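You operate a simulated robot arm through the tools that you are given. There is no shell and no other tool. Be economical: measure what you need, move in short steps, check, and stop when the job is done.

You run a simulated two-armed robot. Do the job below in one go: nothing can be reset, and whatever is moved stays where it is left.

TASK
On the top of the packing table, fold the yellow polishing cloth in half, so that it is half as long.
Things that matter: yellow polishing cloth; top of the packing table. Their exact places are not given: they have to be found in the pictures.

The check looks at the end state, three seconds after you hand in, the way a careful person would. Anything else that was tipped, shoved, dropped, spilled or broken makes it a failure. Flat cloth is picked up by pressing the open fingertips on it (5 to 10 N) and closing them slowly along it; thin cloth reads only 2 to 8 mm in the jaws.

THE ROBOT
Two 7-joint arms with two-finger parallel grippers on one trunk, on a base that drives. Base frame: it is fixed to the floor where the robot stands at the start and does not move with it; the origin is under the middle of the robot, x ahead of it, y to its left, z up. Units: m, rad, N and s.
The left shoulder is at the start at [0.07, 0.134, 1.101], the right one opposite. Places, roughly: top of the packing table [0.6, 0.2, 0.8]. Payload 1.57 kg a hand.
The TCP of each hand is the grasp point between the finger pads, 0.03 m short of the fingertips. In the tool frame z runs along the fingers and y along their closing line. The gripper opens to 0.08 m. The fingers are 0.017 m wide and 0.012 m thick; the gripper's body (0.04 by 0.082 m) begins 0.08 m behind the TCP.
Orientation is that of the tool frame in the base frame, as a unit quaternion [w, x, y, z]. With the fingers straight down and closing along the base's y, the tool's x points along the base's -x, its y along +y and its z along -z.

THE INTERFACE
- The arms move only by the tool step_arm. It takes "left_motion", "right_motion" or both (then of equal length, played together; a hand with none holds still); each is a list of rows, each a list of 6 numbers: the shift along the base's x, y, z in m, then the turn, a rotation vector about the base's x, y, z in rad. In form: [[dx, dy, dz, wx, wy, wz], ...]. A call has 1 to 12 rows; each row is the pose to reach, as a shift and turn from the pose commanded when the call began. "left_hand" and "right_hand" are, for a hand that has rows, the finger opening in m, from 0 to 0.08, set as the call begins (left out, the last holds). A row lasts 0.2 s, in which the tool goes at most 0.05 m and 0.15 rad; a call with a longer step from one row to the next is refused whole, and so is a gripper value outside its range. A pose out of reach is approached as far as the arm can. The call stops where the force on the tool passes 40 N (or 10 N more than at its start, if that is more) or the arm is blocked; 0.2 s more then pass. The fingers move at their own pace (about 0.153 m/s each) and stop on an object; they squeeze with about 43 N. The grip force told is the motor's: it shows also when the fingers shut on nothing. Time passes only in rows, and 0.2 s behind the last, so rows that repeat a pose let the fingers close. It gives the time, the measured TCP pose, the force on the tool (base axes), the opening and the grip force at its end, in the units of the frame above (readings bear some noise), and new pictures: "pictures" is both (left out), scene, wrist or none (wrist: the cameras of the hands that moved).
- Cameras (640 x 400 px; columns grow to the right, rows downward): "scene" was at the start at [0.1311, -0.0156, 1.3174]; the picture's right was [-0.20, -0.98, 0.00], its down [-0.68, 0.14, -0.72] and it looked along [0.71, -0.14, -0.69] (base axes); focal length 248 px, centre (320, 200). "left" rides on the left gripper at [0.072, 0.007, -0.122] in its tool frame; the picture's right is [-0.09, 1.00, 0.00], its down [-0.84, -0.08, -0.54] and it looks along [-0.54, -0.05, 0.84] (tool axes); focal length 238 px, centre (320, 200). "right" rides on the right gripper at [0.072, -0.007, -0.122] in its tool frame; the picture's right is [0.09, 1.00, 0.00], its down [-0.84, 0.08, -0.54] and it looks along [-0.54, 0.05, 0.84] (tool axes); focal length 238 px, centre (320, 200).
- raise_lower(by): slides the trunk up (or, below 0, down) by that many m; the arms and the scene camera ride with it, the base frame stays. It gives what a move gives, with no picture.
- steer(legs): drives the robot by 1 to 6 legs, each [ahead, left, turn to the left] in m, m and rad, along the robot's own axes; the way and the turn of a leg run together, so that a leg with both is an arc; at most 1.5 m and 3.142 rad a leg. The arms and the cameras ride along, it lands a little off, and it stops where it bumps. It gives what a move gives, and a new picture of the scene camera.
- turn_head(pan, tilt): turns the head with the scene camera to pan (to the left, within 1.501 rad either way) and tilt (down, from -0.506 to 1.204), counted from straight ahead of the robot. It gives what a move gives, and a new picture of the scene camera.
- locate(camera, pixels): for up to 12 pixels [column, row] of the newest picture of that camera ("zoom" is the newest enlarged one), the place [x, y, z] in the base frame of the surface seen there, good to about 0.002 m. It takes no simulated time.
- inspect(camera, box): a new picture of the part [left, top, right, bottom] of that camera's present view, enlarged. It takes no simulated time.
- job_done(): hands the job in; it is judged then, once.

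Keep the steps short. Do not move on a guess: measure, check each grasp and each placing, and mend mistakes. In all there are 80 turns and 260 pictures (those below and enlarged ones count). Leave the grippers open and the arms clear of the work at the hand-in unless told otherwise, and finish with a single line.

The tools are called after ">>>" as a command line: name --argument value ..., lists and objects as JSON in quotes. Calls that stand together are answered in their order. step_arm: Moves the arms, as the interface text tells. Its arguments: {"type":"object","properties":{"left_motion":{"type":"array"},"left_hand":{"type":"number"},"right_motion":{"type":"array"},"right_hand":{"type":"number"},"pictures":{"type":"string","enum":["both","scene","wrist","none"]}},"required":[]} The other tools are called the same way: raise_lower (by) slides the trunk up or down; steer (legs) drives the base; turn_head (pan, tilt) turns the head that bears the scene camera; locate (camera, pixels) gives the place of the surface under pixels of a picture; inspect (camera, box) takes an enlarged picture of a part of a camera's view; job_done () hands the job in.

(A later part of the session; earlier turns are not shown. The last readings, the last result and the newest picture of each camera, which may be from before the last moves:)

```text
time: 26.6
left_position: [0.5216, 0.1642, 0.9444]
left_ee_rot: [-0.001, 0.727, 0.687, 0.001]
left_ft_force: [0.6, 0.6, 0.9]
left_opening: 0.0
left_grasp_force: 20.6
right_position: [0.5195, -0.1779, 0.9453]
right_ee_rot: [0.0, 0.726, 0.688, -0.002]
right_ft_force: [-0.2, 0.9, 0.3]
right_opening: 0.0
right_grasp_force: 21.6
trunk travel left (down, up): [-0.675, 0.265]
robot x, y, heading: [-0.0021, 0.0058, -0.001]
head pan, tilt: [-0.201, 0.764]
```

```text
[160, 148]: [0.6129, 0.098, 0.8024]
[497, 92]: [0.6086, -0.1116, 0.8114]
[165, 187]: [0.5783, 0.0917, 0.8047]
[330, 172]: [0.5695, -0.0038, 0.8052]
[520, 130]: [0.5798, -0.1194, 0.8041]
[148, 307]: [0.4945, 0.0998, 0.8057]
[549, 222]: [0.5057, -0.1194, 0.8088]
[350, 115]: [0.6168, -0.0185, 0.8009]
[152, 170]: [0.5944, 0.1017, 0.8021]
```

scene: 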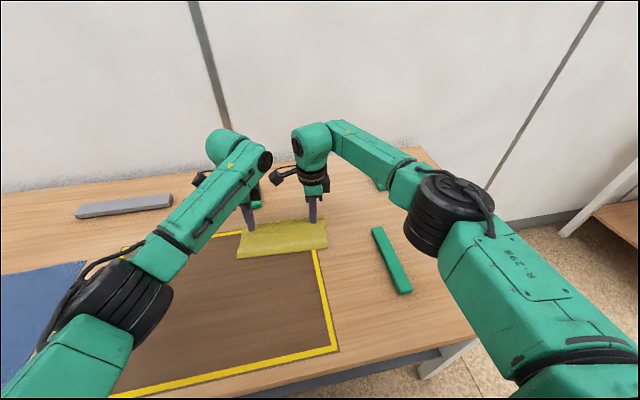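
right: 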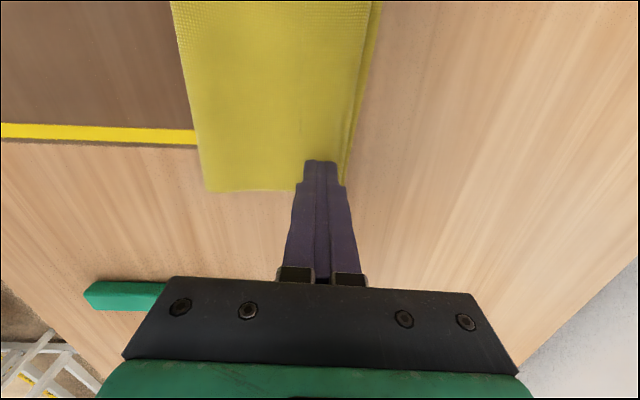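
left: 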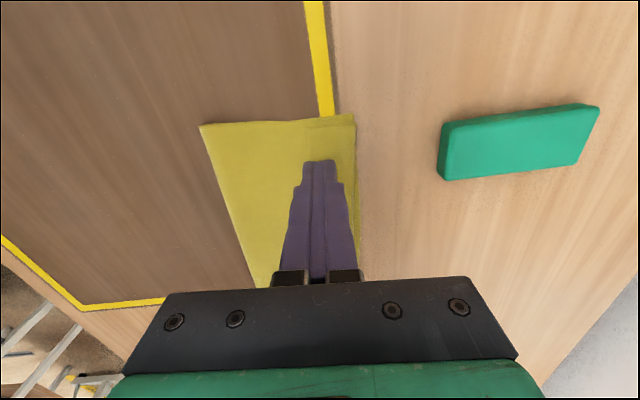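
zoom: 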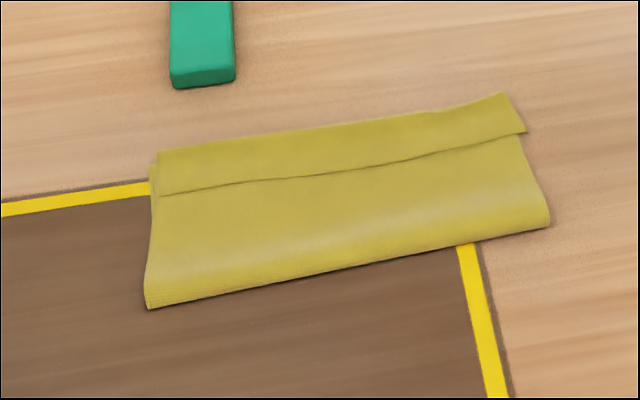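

The lip's crease now sits at x≈0.61, near the arms' reach limit. The stack slides as one piece on the table, so I'll press its body with both closed hands at (0.545, 0.065) and (0.55, -0.08), and drag it about 7 cm toward the robot. First I'll bring the hands there.

>>> step_arm --left_motion '[[0.008, -0.033, -0.01, 0, 0, 0], [0.016, -0.066, -0.02, 0, 0, 0], [0.0235, -0.099, -0.04, 0, 0, 0], [0.0235, -0.099, -0.08, 0, 0, 0], [0.0235, -0.099, -0.105, 0, 0, 0], [0.0235, -0.099, -0.11, 0, 0, 0]]' --right_motion '[[0.01, 0.033, -0.01, 0, 0, 0], [0.02, 0.066, -0.02, 0, 0, 0], [0.0305, 0.098, -0.04, 0, 0, 0], [0.0305, 0.098, -0.08, 0, 0, 0], [0.0305, 0.098, -0.105, 0, 0, 0], [0.0305, 0.098, -0.112, 0, 0, 0]]' --pictures "none"

>>> step_arm --left_motion '[[0, 0, -0.001, 0, 0, 0], [0, 0, -0.002, 0, 0, 0]]' --right_motion '[[0, 0, -0.001, 0, 0, 0], [0, 0, -0.002, 0, 0, 0]]' --pictures "wrist"

```text
time: 28.0
left_position: [0.5455, 0.0643, 0.8355]
left_ee_rot: [0.0, 0.726, 0.687, 0.001]
left_ft_force: [0.7, -0.4, -0.2]
left_opening: 0.0
left_grasp_force: 21.3
right_position: [0.5505, -0.0792, 0.833]
right_ee_rot: [0.0, 0.726, 0.687, -0.001]
right_ft_force: [0.0, 0.2, 0.0]
right_opening: 0.0001
right_grasp_force: 21.2
trunk travel left (down, up): [-0.675, 0.265]
robot x, y, heading: [-0.0015, -0.001, 0.002]
head pan, tilt: [-0.201, 0.764]
```

```text
time: 28.6
left_position: [0.5449, 0.066, 0.8324]
left_ee_rot: [0.001, 0.726, 0.687, 0.0]
left_ft_force: [0.5, 0.0, 0.8]
left_opening: 0.0
left_grasp_force: 21.5
right_position: [0.5494, -0.0774, 0.8314]
right_ee_rot: [0.0, 0.726, 0.687, 0.0]
right_ft_force: [2.1, 0.0, 5.8]
right_opening: 0.0
right_grasp_force: 21.6
trunk travel left (down, up): [-0.675, 0.265]
robot x, y, heading: [0.0003, 0.0012, 0.0]
head pan, tilt: [-0.201, 0.764]
```

right: 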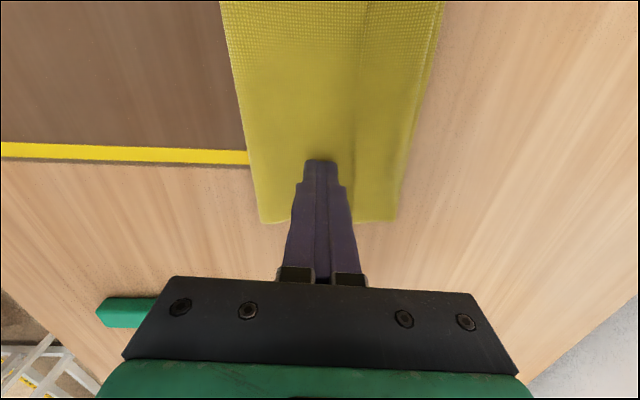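
left: 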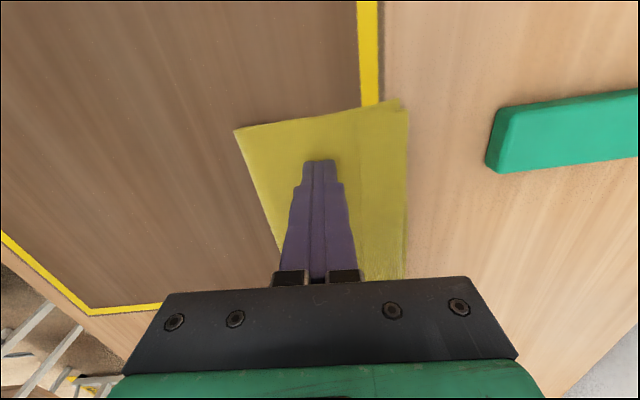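

The right presses 5.8 N, the left 0.8 N. I'll lower the left 1.5 mm, then drag both toward the robot, the right 1 cm more to straighten the cloth.

>>> step_arm --left_motion '[[0, 0, -0.0013, 0, 0, 0], [-0.005, 0, -0.0013, 0, 0, 0], [-0.011, 0, -0.0013, 0, 0, 0], [-0.018, 0, -0.0013, 0, 0, 0], [-0.025, 0, -0.0013, 0, 0, 0], [-0.032, 0, -0.0013, 0, 0, 0], [-0.039, 0, -0.0013, 0, 0, 0], [-0.046, 0, -0.0013, 0, 0, 0], [-0.053, 0, -0.0013, 0, 0, 0], [-0.06, 0, -0.0013, 0, 0, 0], [-0.066, 0, -0.0013, 0, 0, 0], [-0.07, 0, -0.0013, 0, 0, 0]]' --right_motion '[[0, 0, 0.0002, 0, 0, 0], [-0.006, 0, 0.0002, 0, 0, 0], [-0.013, 0, 0.0002, 0, 0, 0], [-0.021, 0, 0.0002, 0, 0, 0], [-0.029, 0, 0.0002, 0, 0, 0], [-0.037, 0, 0.0002, 0, 0, 0], [-0.045, 0, 0.0002, 0, 0, 0], [-0.053, 0, 0.0002, 0, 0, 0], [-0.061, 0, 0.0002, 0, 0, 0], [-0.069, 0, 0.0002, 0, 0, 0], [-0.075, 0, 0.0002, 0, 0, 0], [-0.08, 0, 0.0002, 0, 0, 0]]' --pictures "scene"

>>> inspect --camera "right" --box '[180, 0, 500, 240]'

>>> inspect --camera "left" --box '[180, 60, 500, 300]'

```text
time: 31.2
left_position: [0.4729, 0.0646, 0.8332]
left_ee_rot: [0.002, 0.727, 0.686, 0.001]
left_ft_force: [1.1, -0.1, -0.1]
left_opening: 0.0
left_grasp_force: 21.4
right_position: [0.4687, -0.0774, 0.83]
right_ee_rot: [0.001, 0.727, 0.687, 0.0]
right_ft_force: [5.7, 0.4, 21.3]
right_opening: 0.0
right_grasp_force: 21.3
trunk travel left (down, up): [-0.675, 0.265]
robot x, y, heading: [-0.0064, -0.0008, 0.003]
head pan, tilt: [-0.201, 0.764]
```

scene: 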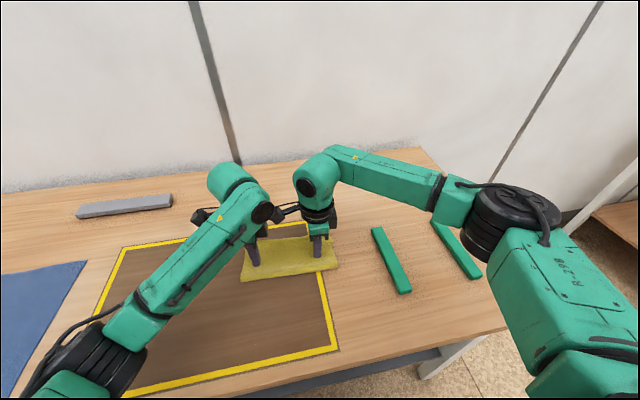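

```text
1.67 times, centred on (340, 120) of right
```

zoom: 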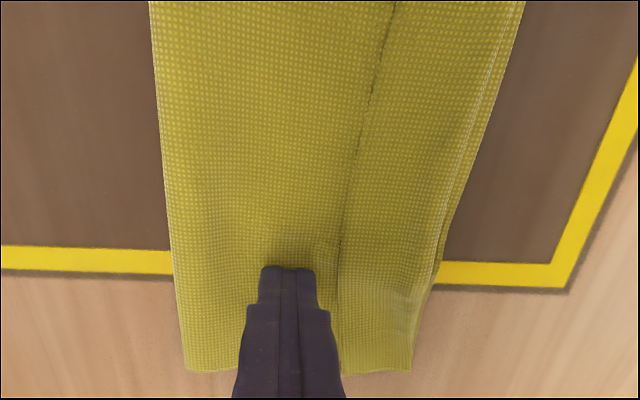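

```text
1.67 times, centred on (340, 180) of left
```

zoom: 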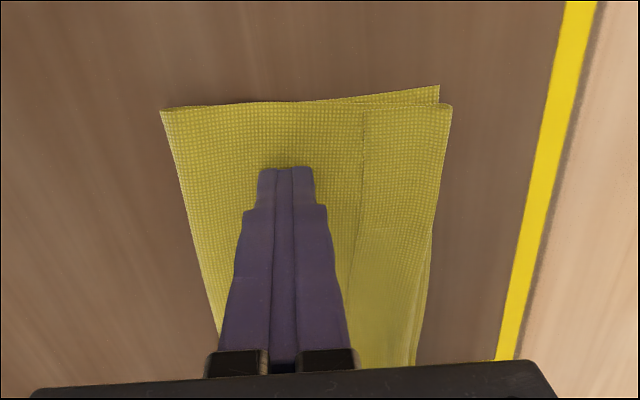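

The folded cloth moved nearer without distorting. I'll measure the lip at both ends.

>>> locate --camera "right" --pixels '[[386, 220], [427, 218], [385, 150], [444, 110], [292, 220], [257, 30]]'

>>> locate --camera "zoom" --pixels '[[165, 112], [364, 115], [450, 108], [436, 90], [350, 290], [425, 300]]'

```text
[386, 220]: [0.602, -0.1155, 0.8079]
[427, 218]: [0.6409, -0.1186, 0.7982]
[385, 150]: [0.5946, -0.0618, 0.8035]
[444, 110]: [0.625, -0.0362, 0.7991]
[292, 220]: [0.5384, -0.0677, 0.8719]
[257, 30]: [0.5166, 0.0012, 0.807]
```

```text
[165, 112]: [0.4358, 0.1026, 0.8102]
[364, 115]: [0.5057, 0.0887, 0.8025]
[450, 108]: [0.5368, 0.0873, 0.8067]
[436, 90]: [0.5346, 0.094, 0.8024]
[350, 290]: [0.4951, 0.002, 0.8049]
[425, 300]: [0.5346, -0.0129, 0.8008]
```

Left lip: edge at x≈0.506, crease ≈0.537 (the right values were from an old picture). I'll move the right hand to hold the body at (0.463, -0.045) and the left hand above the lip at (0.521, 0.078).

>>> step_arm --left_motion '[[0, 0, 0.012, 0, 0, 0], [0.024, 0.007, 0.015, 0, 0, 0], [0.048, 0.013, 0.012, 0, 0, 0], [0.048, 0.013, 0.006, 0, 0, 0], [0.048, 0.013, 0.003, 0, 0, 0]]' --right_motion '[[0, 0, 0.012, 0, 0, 0], [-0.003, 0.016, 0.012, 0, 0, 0], [-0.006, 0.032, 0.01, 0, 0, 0], [-0.006, 0.032, 0.004, 0, 0, 0], [-0.006, 0.032, 0.0005, 0, 0, 0]]' --pictures "wrist"

```text
time: 32.4
left_position: [0.5223, 0.0794, 0.8354]
left_ee_rot: [0.001, 0.727, 0.686, 0.001]
left_ft_force: [-0.3, 0.0, -1.3]
left_opening: 0.0
left_grasp_force: 21.7
right_position: [0.4636, -0.0456, 0.8313]
right_ee_rot: [-0.001, 0.726, 0.687, 0.0]
right_ft_force: [0.4, -1.6, 8.2]
right_opening: 0.0
right_grasp_force: 21.5
trunk travel left (down, up): [-0.675, 0.265]
robot x, y, heading: [0.0012, -0.004, -0.002]
head pan, tilt: [-0.201, 0.764]
```

right: 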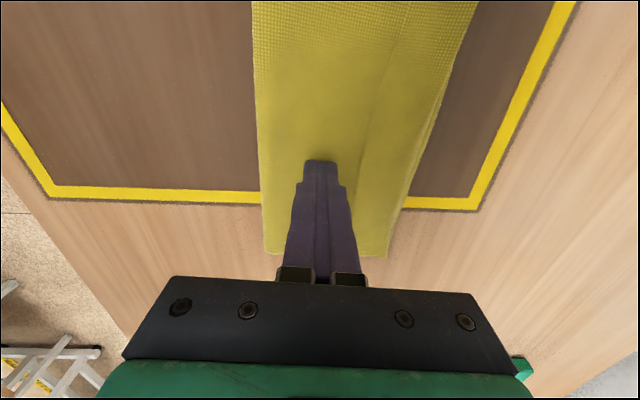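
left: 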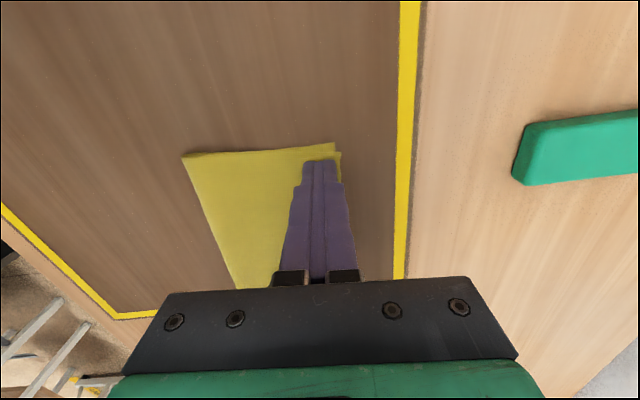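

The right hand holds at 8 N. Now I'll lower the left onto the lip and drag 30 mm outward.

>>> step_arm --left_motion '[[0, 0, -0.0015, 0, 0, 0], [0, 0, -0.003, 0, 0, 0], [0.004, 0, -0.003, 0, 0, 0], [0.008, 0, -0.003, 0, 0, 0], [0.012, 0, -0.003, 0, 0, 0], [0.016, 0, -0.003, 0, 0, 0], [0.02, 0, -0.003, 0, 0, 0], [0.025, 0, -0.003, 0, 0, 0], [0.03, 0, -0.003, 0, 0, 0]]' --pictures "wrist"

>>> inspect --camera "left" --box '[180, 80, 420, 260]'

```text
time: 34.4
left_position: [0.5523, 0.0773, 0.8331]
left_ee_rot: [0.0, 0.727, 0.686, 0.001]
left_ft_force: [0.1, -0.3, -0.3]
left_opening: 0.0
left_grasp_force: 21.6
right_position: [0.4624, -0.0453, 0.8327]
right_ee_rot: [0.0, 0.726, 0.687, 0.001]
right_ft_force: [3.6, -1.8, 18.6]
right_opening: 0.0
right_grasp_force: 21.8
trunk travel left (down, up): [-0.675, 0.265]
robot x, y, heading: [-0.0004, 0.0022, 0.001]
head pan, tilt: [-0.201, 0.764]
```

left: 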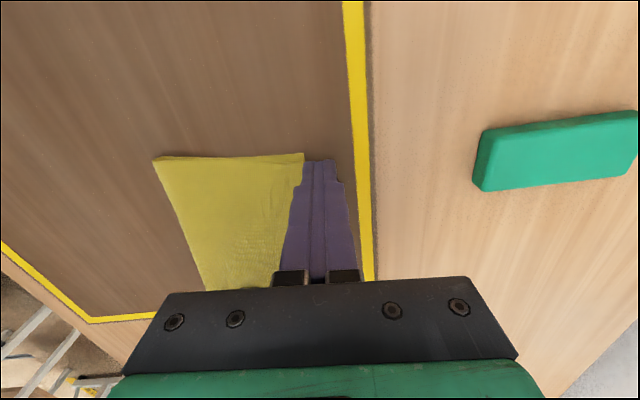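

```text
2.22 times, centred on (300, 170) of left
```

zoom: 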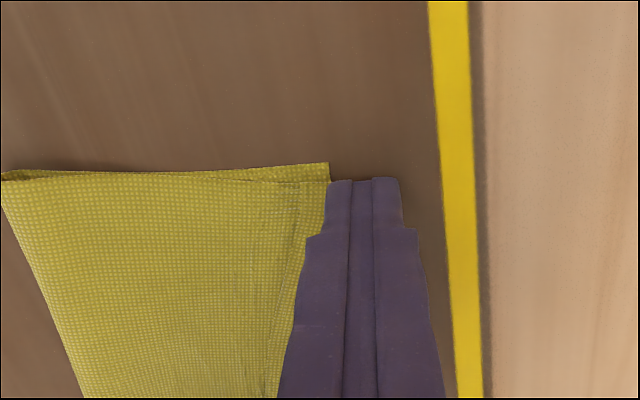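

The lip on the left seems to have rolled open. I'll raise the left hand and look.

>>> step_arm --left_motion '[[0, 0, 0.03, 0, 0, 0], [0, 0.03, 0.06, 0, 0, 0], [-0.01, 0.07, 0.08, 0, 0, 0]]' --pictures "both"

>>> inspect --camera "scene" --box '[210, 200, 370, 300]'

>>> inspect --camera "left" --box '[180, 160, 420, 310]'

```text
time: 35.2
left_position: [0.5423, 0.1506, 0.9127]
left_ee_rot: [0.0, 0.728, 0.686, 0.0]
left_ft_force: [1.0, -0.3, 0.1]
left_opening: 0.0
left_grasp_force: 20.9
right_position: [0.462, -0.0449, 0.8315]
right_ee_rot: [0.003, 0.726, 0.687, -0.001]
right_ft_force: [3.6, -1.9, 19.0]
right_opening: 0.0
right_grasp_force: 21.2
trunk travel left (down, up): [-0.675, 0.265]
robot x, y, heading: [0.0016, 0.0002, 0.004]
head pan, tilt: [-0.201, 0.764]
```

scene: 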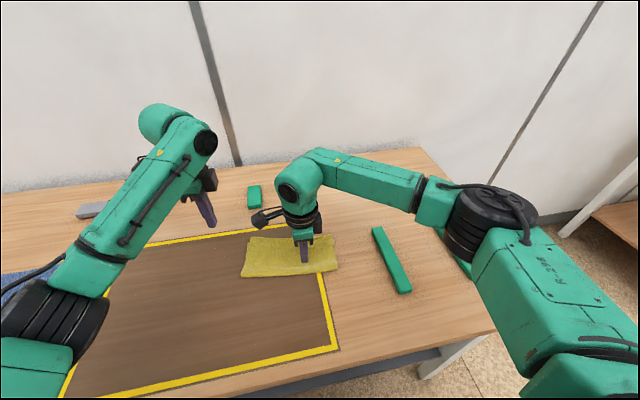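
left: 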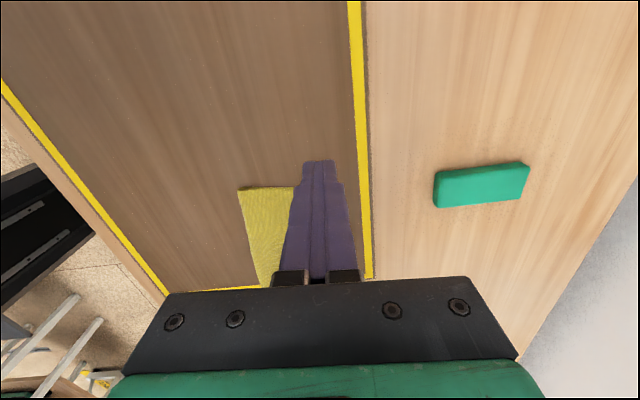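

```text
4.00 times, centred on (290, 250) of scene
```

zoom: 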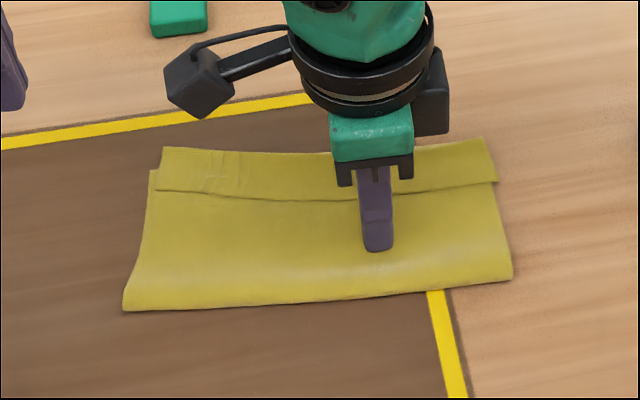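

```text
2.67 times, centred on (300, 235) of left
```

zoom: 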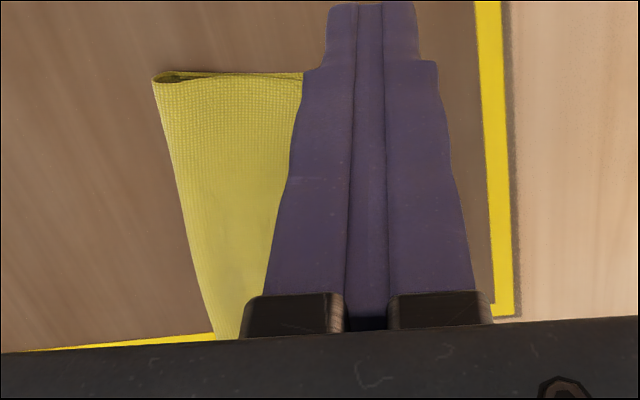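

The left lip is only wrinkled, still folded back. Instead I'll pinch the lip itself, lift it, and lay it outward. I'll measure the lip.

>>> inspect --camera "scene" --box '[240, 225, 345, 290]'

>>> locate --camera "scene" --pixels '[[252, 247], [252, 237], [249, 249], [265, 248], [265, 238], [277, 250], [280, 238], [331, 245], [328, 237], [241, 277], [337, 268]]'

```text
6.10 times, centred on (292, 258) of scene
```

zoom: 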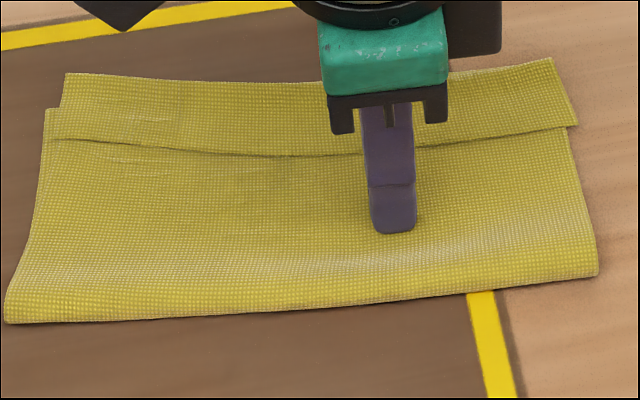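

```text
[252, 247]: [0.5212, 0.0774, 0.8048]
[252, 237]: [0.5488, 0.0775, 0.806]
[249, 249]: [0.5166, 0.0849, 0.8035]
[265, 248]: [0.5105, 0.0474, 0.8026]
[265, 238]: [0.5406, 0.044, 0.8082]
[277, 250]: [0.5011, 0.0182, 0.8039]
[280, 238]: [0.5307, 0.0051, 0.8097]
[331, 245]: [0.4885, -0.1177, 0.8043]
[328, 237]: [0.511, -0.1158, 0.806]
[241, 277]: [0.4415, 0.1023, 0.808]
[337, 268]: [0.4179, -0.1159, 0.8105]
```

The lip at the left runs at a slant: its edge at (0.519, 0.078)→(0.501, 0.018), crease ~29 mm farther. With the right hand still holding the body, I'll put the left fingers, 14 mm apart, over the lip at (0.530, 0.07), yawed 0.2 rad to match.

>>> step_arm --left_motion '[[-0.004, -0.025, -0.01, 0, 0, -0.07], [-0.008, -0.055, -0.02, 0, 0, -0.14], [-0.012, -0.08, -0.03, 0, 0, -0.2], [-0.012, -0.08, -0.06, 0, 0, -0.2], [-0.012, -0.08, -0.07, 0, 0, -0.2], [-0.012, -0.08, -0.075, 0, 0, -0.2]]' --left_hand 0.014 --pictures "none"

>>> inspect --camera "left" --box '[200, 60, 440, 240]'

>>> inspect --camera "scene" --box '[240, 225, 345, 290]'

```text
time: 36.6
left_position: [0.53, 0.0688, 0.8378]
left_ee_rot: [0.0, 0.791, 0.611, 0.001]
left_ft_force: [-0.7, 0.5, 0.4]
left_opening: 0.0139
left_grasp_force: 0.1
right_position: [0.4621, -0.0453, 0.8323]
right_ee_rot: [0.0, 0.726, 0.688, -0.001]
right_ft_force: [0.4, 1.3, 17.9]
right_opening: 0.0001
right_grasp_force: 21.6
trunk travel left (down, up): [-0.675, 0.265]
robot x, y, heading: [-0.0009, -0.0013, 0.001]
head pan, tilt: [-0.201, 0.764]
```

```text
2.22 times, centred on (320, 150) of left
```

zoom: 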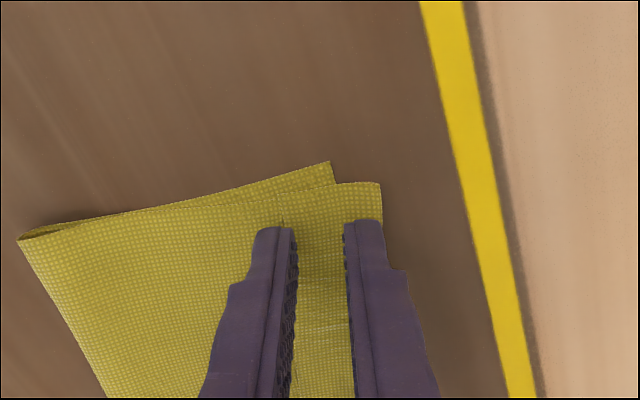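

```text
6.10 times, centred on (292, 258) of scene
```

zoom: 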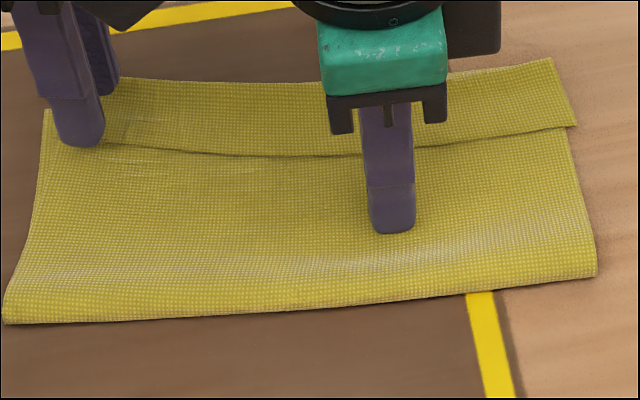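

The near finger is over the lip edge and the far finger near the crease, as wanted. I'll press lightly.

>>> step_arm --left_motion '[[0, 0, -0.003, 0, 0, 0], [0, 0, -0.0055, 0, 0, 0], [0, 0, -0.0065, 0, 0, 0]]' --pictures "none"

```text
time: 37.4
left_position: [0.5312, 0.0683, 0.8323]
left_ee_rot: [0.001, 0.792, 0.611, 0.001]
left_ft_force: [-0.5, 0.7, 4.7]
left_opening: 0.0141
left_grasp_force: 0.1
right_position: [0.4628, -0.0463, 0.8315]
right_ee_rot: [0.001, 0.726, 0.688, 0.0]
right_ft_force: [0.7, 2.6, 15.7]
right_opening: 0.0003
right_grasp_force: 21.5
trunk travel left (down, up): [-0.675, 0.265]
robot x, y, heading: [0.0017, -0.0026, 0.001]
head pan, tilt: [-0.201, 0.764]
```

It's pressing 4.7 N, so I'll close slowly.

>>> step_arm --left_motion '[[0, 0, 0, 0, 0, 0]]' --left_hand 0.01 --pictures "none"

>>> step_arm --left_motion '[[0, 0, 0, 0, 0, 0]]' --left_hand 0.006 --pictures "none"

>>> step_arm --left_motion '[[0, 0, 0, 0, 0, 0], [0, 0, 0, 0, 0, 0]]' --left_hand 0 --pictures "none"

>>> inspect --camera "left" --box '[200, 60, 440, 240]'

```text
time: 37.8
left_position: [0.5299, 0.0683, 0.8317]
left_ee_rot: [0.001, 0.792, 0.611, 0.0]
left_ft_force: [0.0, -0.3, 5.9]
left_opening: 0.0088
left_grasp_force: 0.1
right_position: [0.4625, -0.0449, 0.8317]
right_ee_rot: [0.001, 0.725, 0.688, 0.0]
right_ft_force: [1.7, 2.2, 13.8]
right_opening: 0.0
right_grasp_force: 22.1
trunk travel left (down, up): [-0.675, 0.265]
robot x, y, heading: [0.0029, -0.003, 0.001]
head pan, tilt: [-0.201, 0.764]
```

```text
time: 38.2
left_position: [0.5297, 0.0693, 0.8325]
left_ee_rot: [0.001, 0.792, 0.611, 0.001]
left_ft_force: [0.3, 0.3, 7.5]
left_opening: 0.0071
left_grasp_force: 0.1
right_position: [0.4625, -0.0451, 0.8315]
right_ee_rot: [0.001, 0.726, 0.688, 0.0]
right_ft_force: [1.4, 3.2, 13.2]
right_opening: 0.0
right_grasp_force: 21.1
trunk travel left (down, up): [-0.675, 0.265]
robot x, y, heading: [0.0012, 0.0037, -0.001]
head pan, tilt: [-0.201, 0.764]
```

```text
time: 38.8
left_position: [0.5298, 0.0675, 0.8325]
left_ee_rot: [0.002, 0.792, 0.611, 0.001]
left_ft_force: [0.2, 0.1, 9.2]
left_opening: 0.0
left_grasp_force: 21.4
right_position: [0.463, -0.0446, 0.8308]
right_ee_rot: [0.001, 0.727, 0.687, 0.001]
right_ft_force: [1.5, 2.7, 11.9]
right_opening: 0.0
right_grasp_force: 21.8
trunk travel left (down, up): [-0.675, 0.265]
robot x, y, heading: [-0.0023, -0.0024, -0.002]
head pan, tilt: [-0.201, 0.764]
```

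```text
2.22 times, centred on (320, 150) of left
```

zoom: 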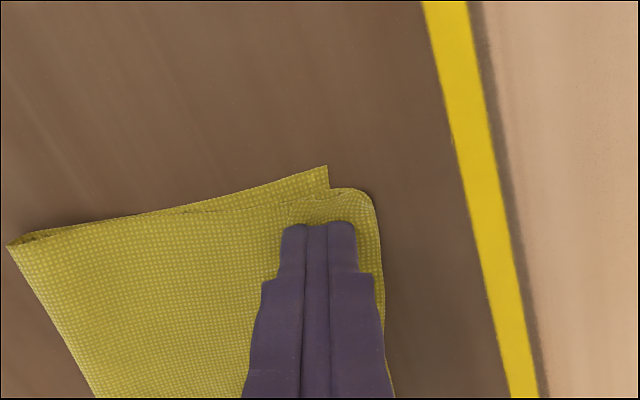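

The fingers read 0, so nothing was caught. Pinching the lip alone is unreliable. Plan: grip the raised crease with both hands, unfold the cloth back flat, and refold it with the edge itself inside the jaws. I'll lift both hands clear and measure.

>>> step_arm --left_motion '[[0, 0, 0.03, 0, 0, 0.1], [0, 0.02, 0.06, 0, 0, 0.2], [0, 0.06, 0.08, 0, 0, 0.2], [-0.02, 0.1, 0.09, 0, 0, 0.2]]' --right_motion '[[0, 0, 0.03, 0, 0, 0], [0, -0.02, 0.06, 0, 0, 0], [0, -0.06, 0.08, 0, 0, 0], [-0.02, -0.1, 0.09, 0, 0, 0]]' --left_hand 0.03 --right_hand 0.03 --pictures "scene"

>>> inspect --camera "scene" --box '[240, 225, 345, 290]'

>>> locate --camera "zoom" --pixels '[[66, 80], [100, 80], [200, 85], [440, 80], [550, 62], [100, 145], [200, 152], [440, 145], [570, 125], [8, 315], [300, 310], [595, 268]]'

```text
time: 39.8
left_position: [0.5086, 0.1693, 0.9233]
left_ee_rot: [0.0, 0.727, 0.686, 0.001]
left_ft_force: [-0.5, 0.6, 0.0]
left_opening: 0.0302
left_grasp_force: 0.1
right_position: [0.4399, -0.1471, 0.9209]
right_ee_rot: [0.001, 0.726, 0.688, 0.001]
right_ft_force: [-0.1, -0.1, -0.3]
right_opening: 0.03
right_grasp_force: 0.1
trunk travel left (down, up): [-0.675, 0.265]
robot x, y, heading: [-0.0031, 0.0013, 0.002]
head pan, tilt: [-0.201, 0.764]
```

scene: 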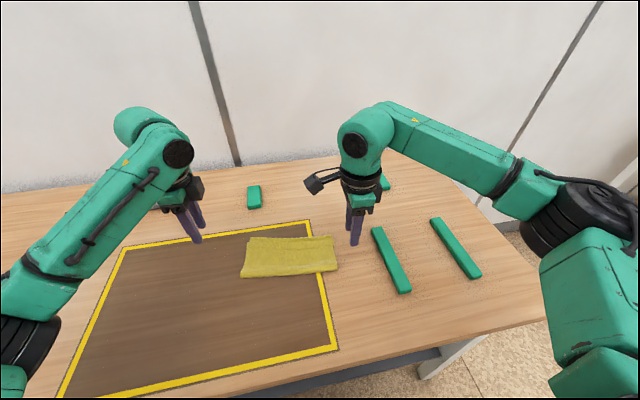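

```text
6.10 times, centred on (292, 258) of scene
```

zoom: 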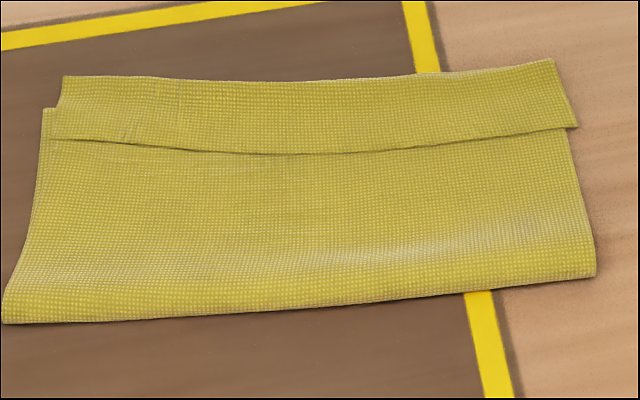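

```text
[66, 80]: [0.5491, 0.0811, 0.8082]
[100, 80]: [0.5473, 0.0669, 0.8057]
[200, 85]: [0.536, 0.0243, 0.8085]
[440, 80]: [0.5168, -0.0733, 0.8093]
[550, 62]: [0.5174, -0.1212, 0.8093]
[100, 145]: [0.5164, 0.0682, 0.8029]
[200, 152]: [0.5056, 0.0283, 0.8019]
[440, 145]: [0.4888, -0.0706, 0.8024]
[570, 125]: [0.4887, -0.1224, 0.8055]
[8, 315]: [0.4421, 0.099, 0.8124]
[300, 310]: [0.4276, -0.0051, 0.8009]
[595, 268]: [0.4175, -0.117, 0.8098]
```

>>> inspect --camera "right" --box '[220, 0, 540, 200]'

>>> inspect --camera "left" --box '[160, 160, 400, 310]'

```text
2.00 times, centred on (380, 100) of right
```

zoom: 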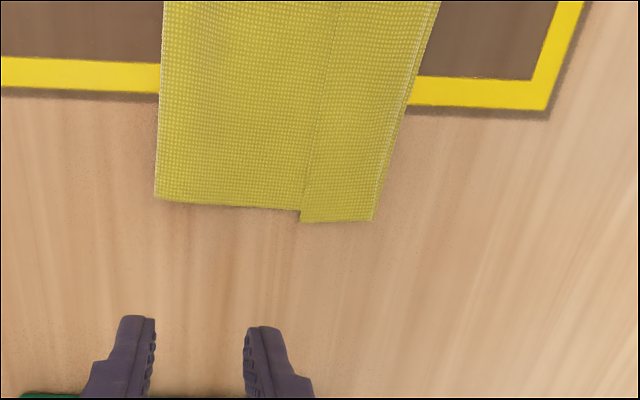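

```text
2.67 times, centred on (280, 235) of left
```

zoom: 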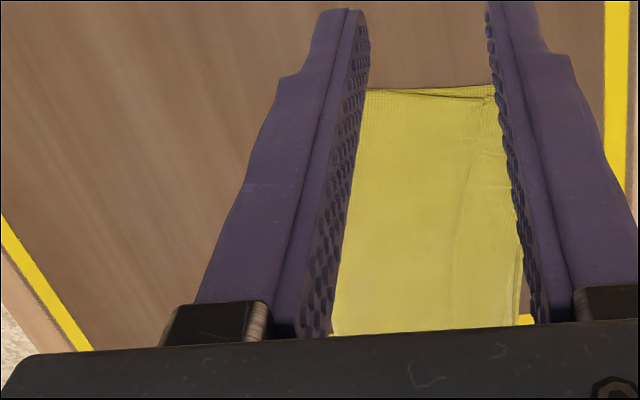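

On both ends the crease is outermost, with no lower layer beyond it. I'll place the open fingers (34 mm) straddling the crease: left at (0.541, 0.06) yawed 0.2, right at (0.512, -0.098).

>>> step_arm --left_motion '[[0.01, -0.036, 0, 0, 0, -0.07], [0.02, -0.072, 0, 0, 0, -0.14], [0.0325, -0.109, -0.01, 0, 0, -0.2], [0.0325, -0.109, -0.05, 0, 0, -0.2], [0.0325, -0.109, -0.08, 0, 0, -0.2], [0.0325, -0.109, -0.087, 0, 0, -0.2]]' --right_motion '[[0.024, 0.016, 0, 0, 0, 0], [0.048, 0.032, 0, 0, 0, 0], [0.072, 0.049, -0.01, 0, 0, 0], [0.072, 0.049, -0.05, 0, 0, 0], [0.072, 0.049, -0.08, 0, 0, 0], [0.072, 0.049, -0.086, 0, 0, 0]]' --left_hand 0.034 --right_hand 0.034 --pictures "none"

>>> inspect --camera "right" --box '[200, 60, 440, 240]'

>>> inspect --camera "left" --box '[200, 60, 440, 240]'

```text
time: 41.2
left_position: [0.5438, 0.0573, 0.8347]
left_ee_rot: [0.0, 0.792, 0.611, 0.0]
left_ft_force: [-0.2, 0.4, -0.5]
left_opening: 0.034
left_grasp_force: 0.2
right_position: [0.5147, -0.0978, 0.8332]
right_ee_rot: [0.0, 0.726, 0.687, -0.001]
right_ft_force: [0.4, 0.6, 0.5]
right_opening: 0.0339
right_grasp_force: 0.0
trunk travel left (down, up): [-0.675, 0.265]
robot x, y, heading: [-0.0008, -0.0007, -0.001]
head pan, tilt: [-0.201, 0.764]
```

```text
2.22 times, centred on (320, 150) of right
```

zoom: 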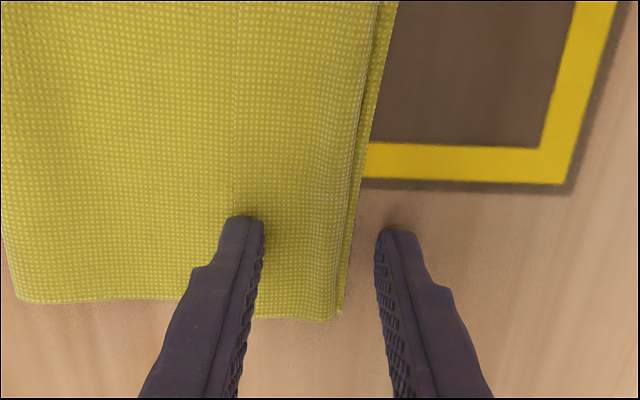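

```text
2.22 times, centred on (320, 150) of left
```

zoom: 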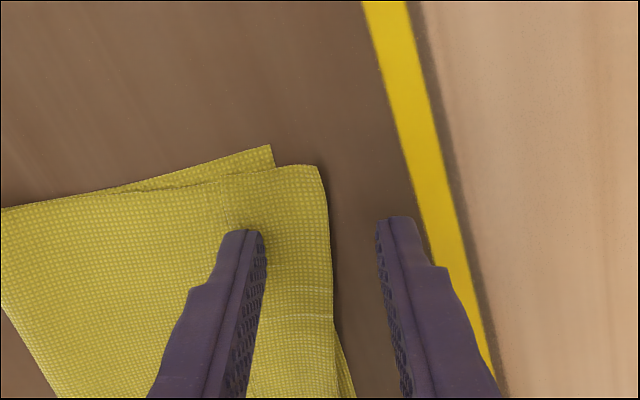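

The straddle is right on both hands. I'll lower 1 mm and close slowly in steps.

>>> step_arm --left_motion '[[0, 0, -0.0015, 0, 0, 0]]' --right_motion '[[0, 0, -0.0005, 0, 0, 0]]' --left_hand 0.024 --right_hand 0.024 --pictures "none"

>>> step_arm --left_motion '[[0, 0, 0, 0, 0, 0]]' --right_motion '[[0, 0, 0, 0, 0, 0]]' --left_hand 0.016 --right_hand 0.016 --pictures "wrist"

```text
time: 41.6
left_position: [0.5448, 0.0573, 0.8327]
left_ee_rot: [0.0, 0.792, 0.611, 0.0]
left_ft_force: [0.0, 0.7, 1.3]
left_opening: 0.0237
left_grasp_force: 0.0
right_position: [0.5149, -0.0974, 0.8344]
right_ee_rot: [0.0, 0.726, 0.687, -0.001]
right_ft_force: [-0.1, -0.8, 0.2]
right_opening: 0.0239
right_grasp_force: 0.0
trunk travel left (down, up): [-0.675, 0.265]
robot x, y, heading: [-0.0006, -0.0018, 0.001]
head pan, tilt: [-0.201, 0.764]
```

```text
time: 42.0
left_position: [0.5432, 0.0587, 0.8324]
left_ee_rot: [-0.001, 0.792, 0.611, 0.0]
left_ft_force: [-0.8, 0.2, 0.0]
left_opening: 0.0159
left_grasp_force: 0.0
right_position: [0.5143, -0.0969, 0.8341]
right_ee_rot: [0.001, 0.726, 0.688, -0.001]
right_ft_force: [0.1, 0.5, 1.1]
right_opening: 0.0161
right_grasp_force: 0.1
trunk travel left (down, up): [-0.675, 0.265]
robot x, y, heading: [-0.0017, 0.0, 0.004]
head pan, tilt: [-0.201, 0.764]
```

right: 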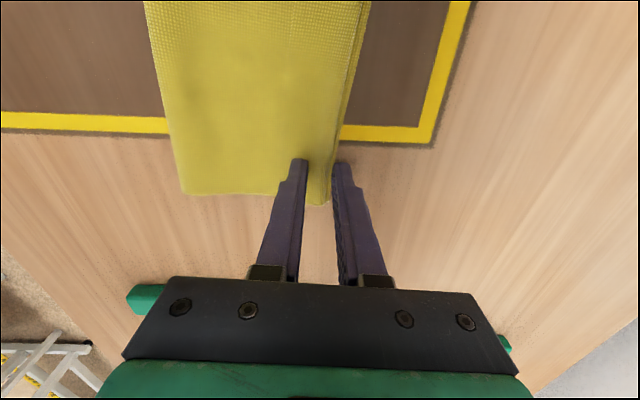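
left: 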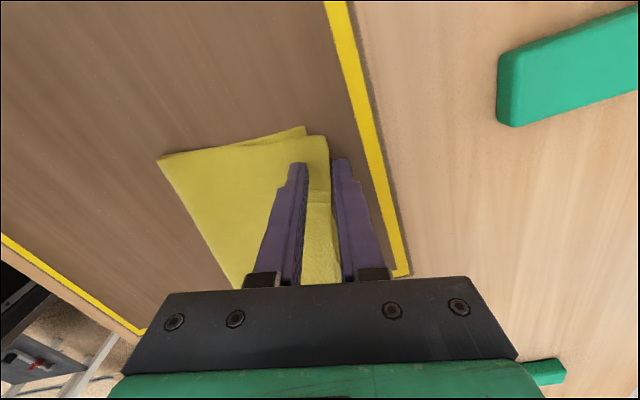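

The far fingers have reached the crease. I'll press about 1 mm more and finish closing.

>>> step_arm --left_motion '[[-0.001, 0, -0.001, 0, 0, 0], [-0.001, 0, -0.001, 0, 0, 0]]' --right_motion '[[-0.001, 0, -0.0015, 0, 0, 0], [-0.001, 0, -0.0015, 0, 0, 0]]' --left_hand 0.009 --right_hand 0.009 --pictures "none"

>>> step_arm --left_motion '[[0, 0, 0, 0, 0, 0], [0, 0, 0, 0, 0, 0], [0, 0, 0, 0, 0, 0]]' --right_motion '[[0, 0, 0, 0, 0, 0], [0, 0, 0, 0, 0, 0], [0, 0, 0, 0, 0, 0]]' --left_hand 0 --right_hand 0 --pictures "wrist"

```text
time: 42.6
left_position: [0.5434, 0.0585, 0.8316]
left_ee_rot: [0.0, 0.792, 0.611, 0.001]
left_ft_force: [0.3, 0.4, 2.0]
left_opening: 0.0082
left_grasp_force: 0.1
right_position: [0.5138, -0.097, 0.8321]
right_ee_rot: [0.0, 0.726, 0.688, -0.001]
right_ft_force: [1.7, 0.6, 1.0]
right_opening: 0.009
right_grasp_force: 0.0
trunk travel left (down, up): [-0.675, 0.265]
robot x, y, heading: [-0.0001, -0.0008, -0.0]
head pan, tilt: [-0.201, 0.764]
```

```text
time: 43.4
left_position: [0.5436, 0.0597, 0.8324]
left_ee_rot: [0.0, 0.792, 0.611, 0.0]
left_ft_force: [0.9, -0.3, 1.6]
left_opening: 0.0019
left_grasp_force: 23.8
right_position: [0.5139, -0.0964, 0.8319]
right_ee_rot: [0.001, 0.727, 0.686, -0.001]
right_ft_force: [1.1, 0.4, 2.4]
right_opening: 0.0016
right_grasp_force: 24.1
trunk travel left (down, up): [-0.675, 0.265]
robot x, y, heading: [0.0016, 0.0032, -0.001]
head pan, tilt: [-0.201, 0.764]
```

right: 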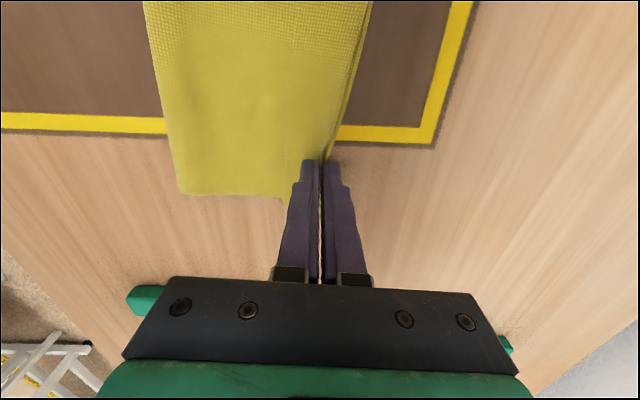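
left: 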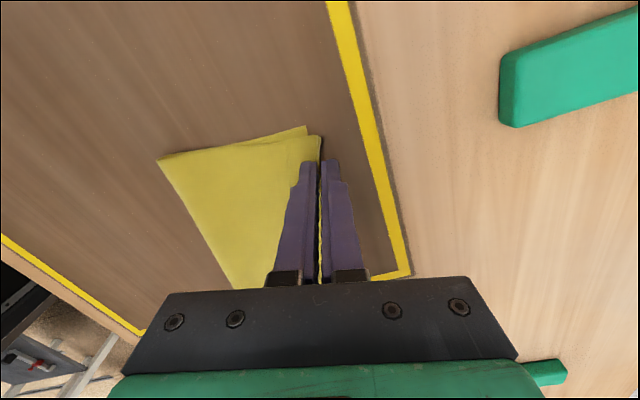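

Both read ~1.8 mm, so something thin is held. I'll lift 3 cm and look.

>>> step_arm --left_motion '[[0, 0, 0.01, 0, 0, 0], [0, 0, 0.02, 0, 0, 0], [0, 0, 0.03, 0, 0, 0]]' --right_motion '[[0, 0, 0.01, 0, 0, 0], [0, 0, 0.02, 0, 0, 0], [0, 0, 0.03, 0, 0, 0]]'

>>> inspect --camera "scene" --box '[230, 210, 360, 290]'

>>> inspect --camera "left" --box '[160, 100, 400, 280]'

```text
time: 44.2
left_position: [0.5419, 0.0581, 0.8604]
left_ee_rot: [-0.001, 0.792, 0.611, 0.0]
left_ft_force: [0.0, -0.1, 0.2]
left_opening: 0.0016
left_grasp_force: 23.6
right_position: [0.5146, -0.0969, 0.8608]
right_ee_rot: [0.0, 0.727, 0.687, -0.001]
right_ft_force: [-0.5, -0.2, -0.3]
right_opening: 0.002
right_grasp_force: 23.6
trunk travel left (down, up): [-0.675, 0.265]
robot x, y, heading: [0.0026, -0.0004, 0.004]
head pan, tilt: [-0.201, 0.764]
```

scene: 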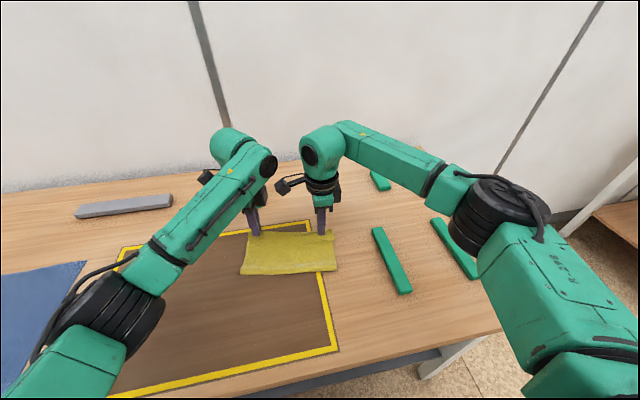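
right: 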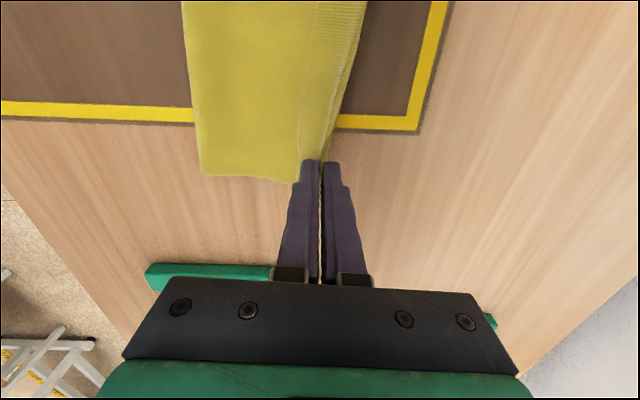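
left: 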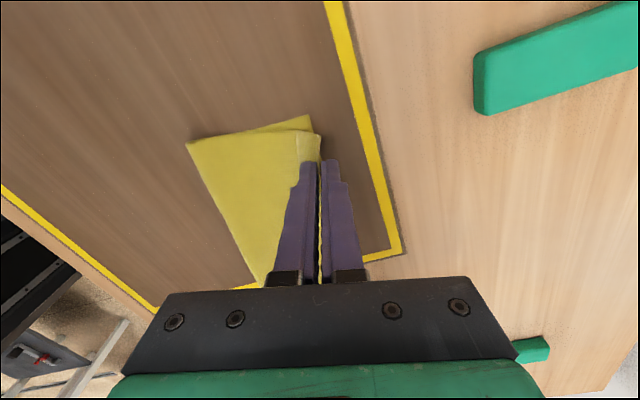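

```text
4.92 times, centred on (295, 250) of scene
```

zoom: 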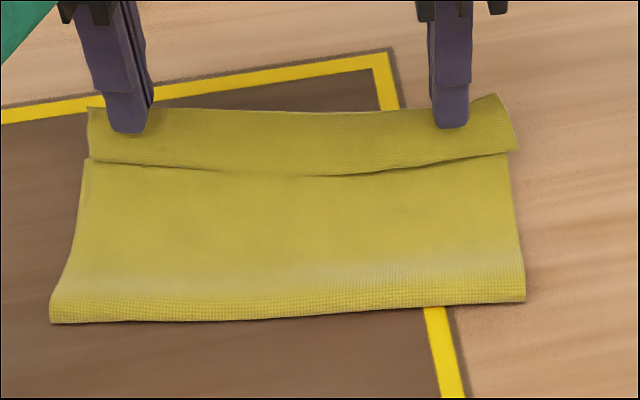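

```text
2.22 times, centred on (280, 190) of left
```

zoom: 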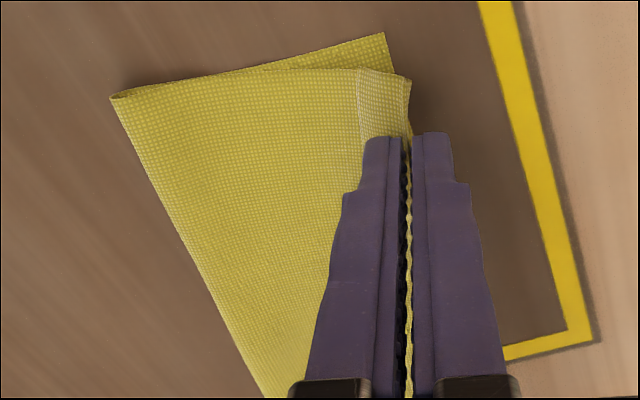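

Both hands hold the crease with the lip hanging on the near side. Next I'll carry it over the fold toward the robot, unfolding the cloth, in two calls.

>>> step_arm --left_motion '[[-0.008, 0, 0.015, 0, 0, 0.02], [-0.018, 0, 0.03, 0, 0, 0.04], [-0.03, 0.001, 0.044, 0, 0, 0.06], [-0.045, 0.002, 0.056, 0, 0, 0.08], [-0.062, 0.003, 0.065, 0, 0, 0.1], [-0.08, 0.004, 0.071, 0, 0, 0.12], [-0.1, 0.005, 0.073, 0, 0, 0.14], [-0.12, 0.006, 0.071, 0, 0, 0.16], [-0.14, 0.007, 0.066, 0, 0, 0.18], [-0.16, 0.008, 0.058, 0, 0, 0.2]]' --right_motion '[[-0.008, 0, 0.015, 0, 0, 0], [-0.018, 0, 0.03, 0, 0, 0], [-0.03, 0.001, 0.044, 0, 0, 0], [-0.045, 0.002, 0.056, 0, 0, 0], [-0.06, 0.003, 0.065, 0, 0, 0], [-0.076, 0.004, 0.071, 0, 0, 0], [-0.094, 0.005, 0.073, 0, 0, 0], [-0.112, 0.006, 0.071, 0, 0, 0], [-0.13, 0.007, 0.066, 0, 0, 0], [-0.148, 0.008, 0.058, 0, 0, 0]]'

>>> inspect --camera "left" --box '[160, 80, 480, 280]'

```text
time: 46.4
left_position: [0.3828, 0.067, 0.9201]
left_ee_rot: [0.0, 0.727, 0.687, 0.0]
left_ft_force: [0.4, -0.1, -0.1]
left_opening: 0.0018
left_grasp_force: 23.3
right_position: [0.3653, -0.0875, 0.9206]
right_ee_rot: [0.001, 0.727, 0.687, -0.001]
right_ft_force: [-0.7, 0.7, 0.1]
right_opening: 0.0019
right_grasp_force: 23.9
trunk travel left (down, up): [-0.675, 0.265]
robot x, y, heading: [0.0015, -0.0006, 0.002]
head pan, tilt: [-0.201, 0.764]
```

scene: 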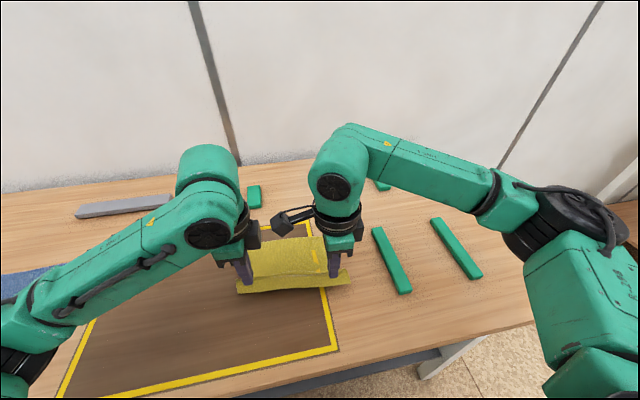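
right: 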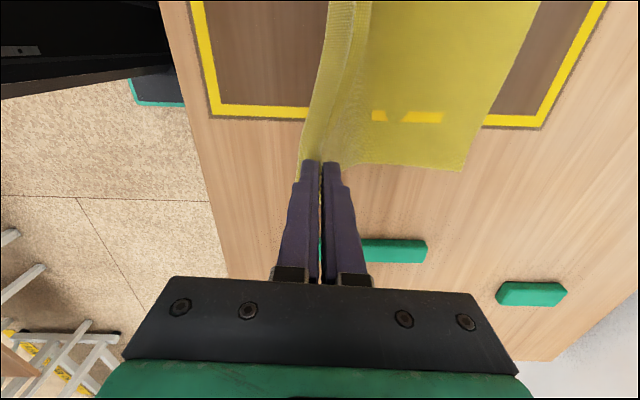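
left: 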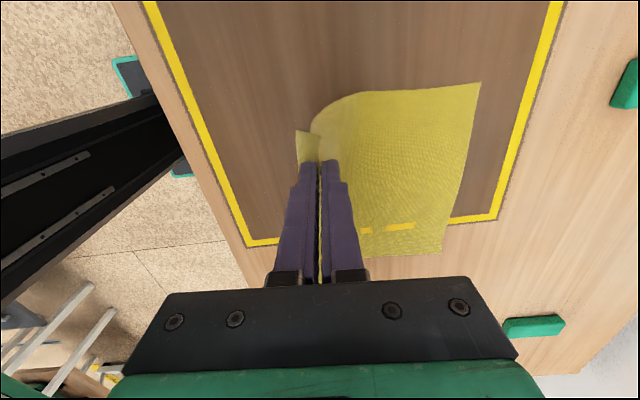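

```text
2.00 times, centred on (320, 180) of left
```

zoom: 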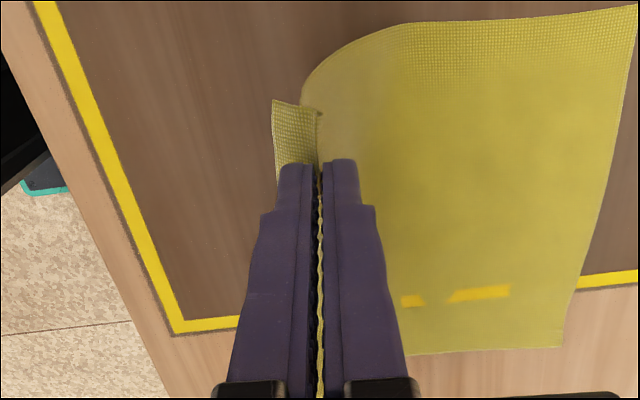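

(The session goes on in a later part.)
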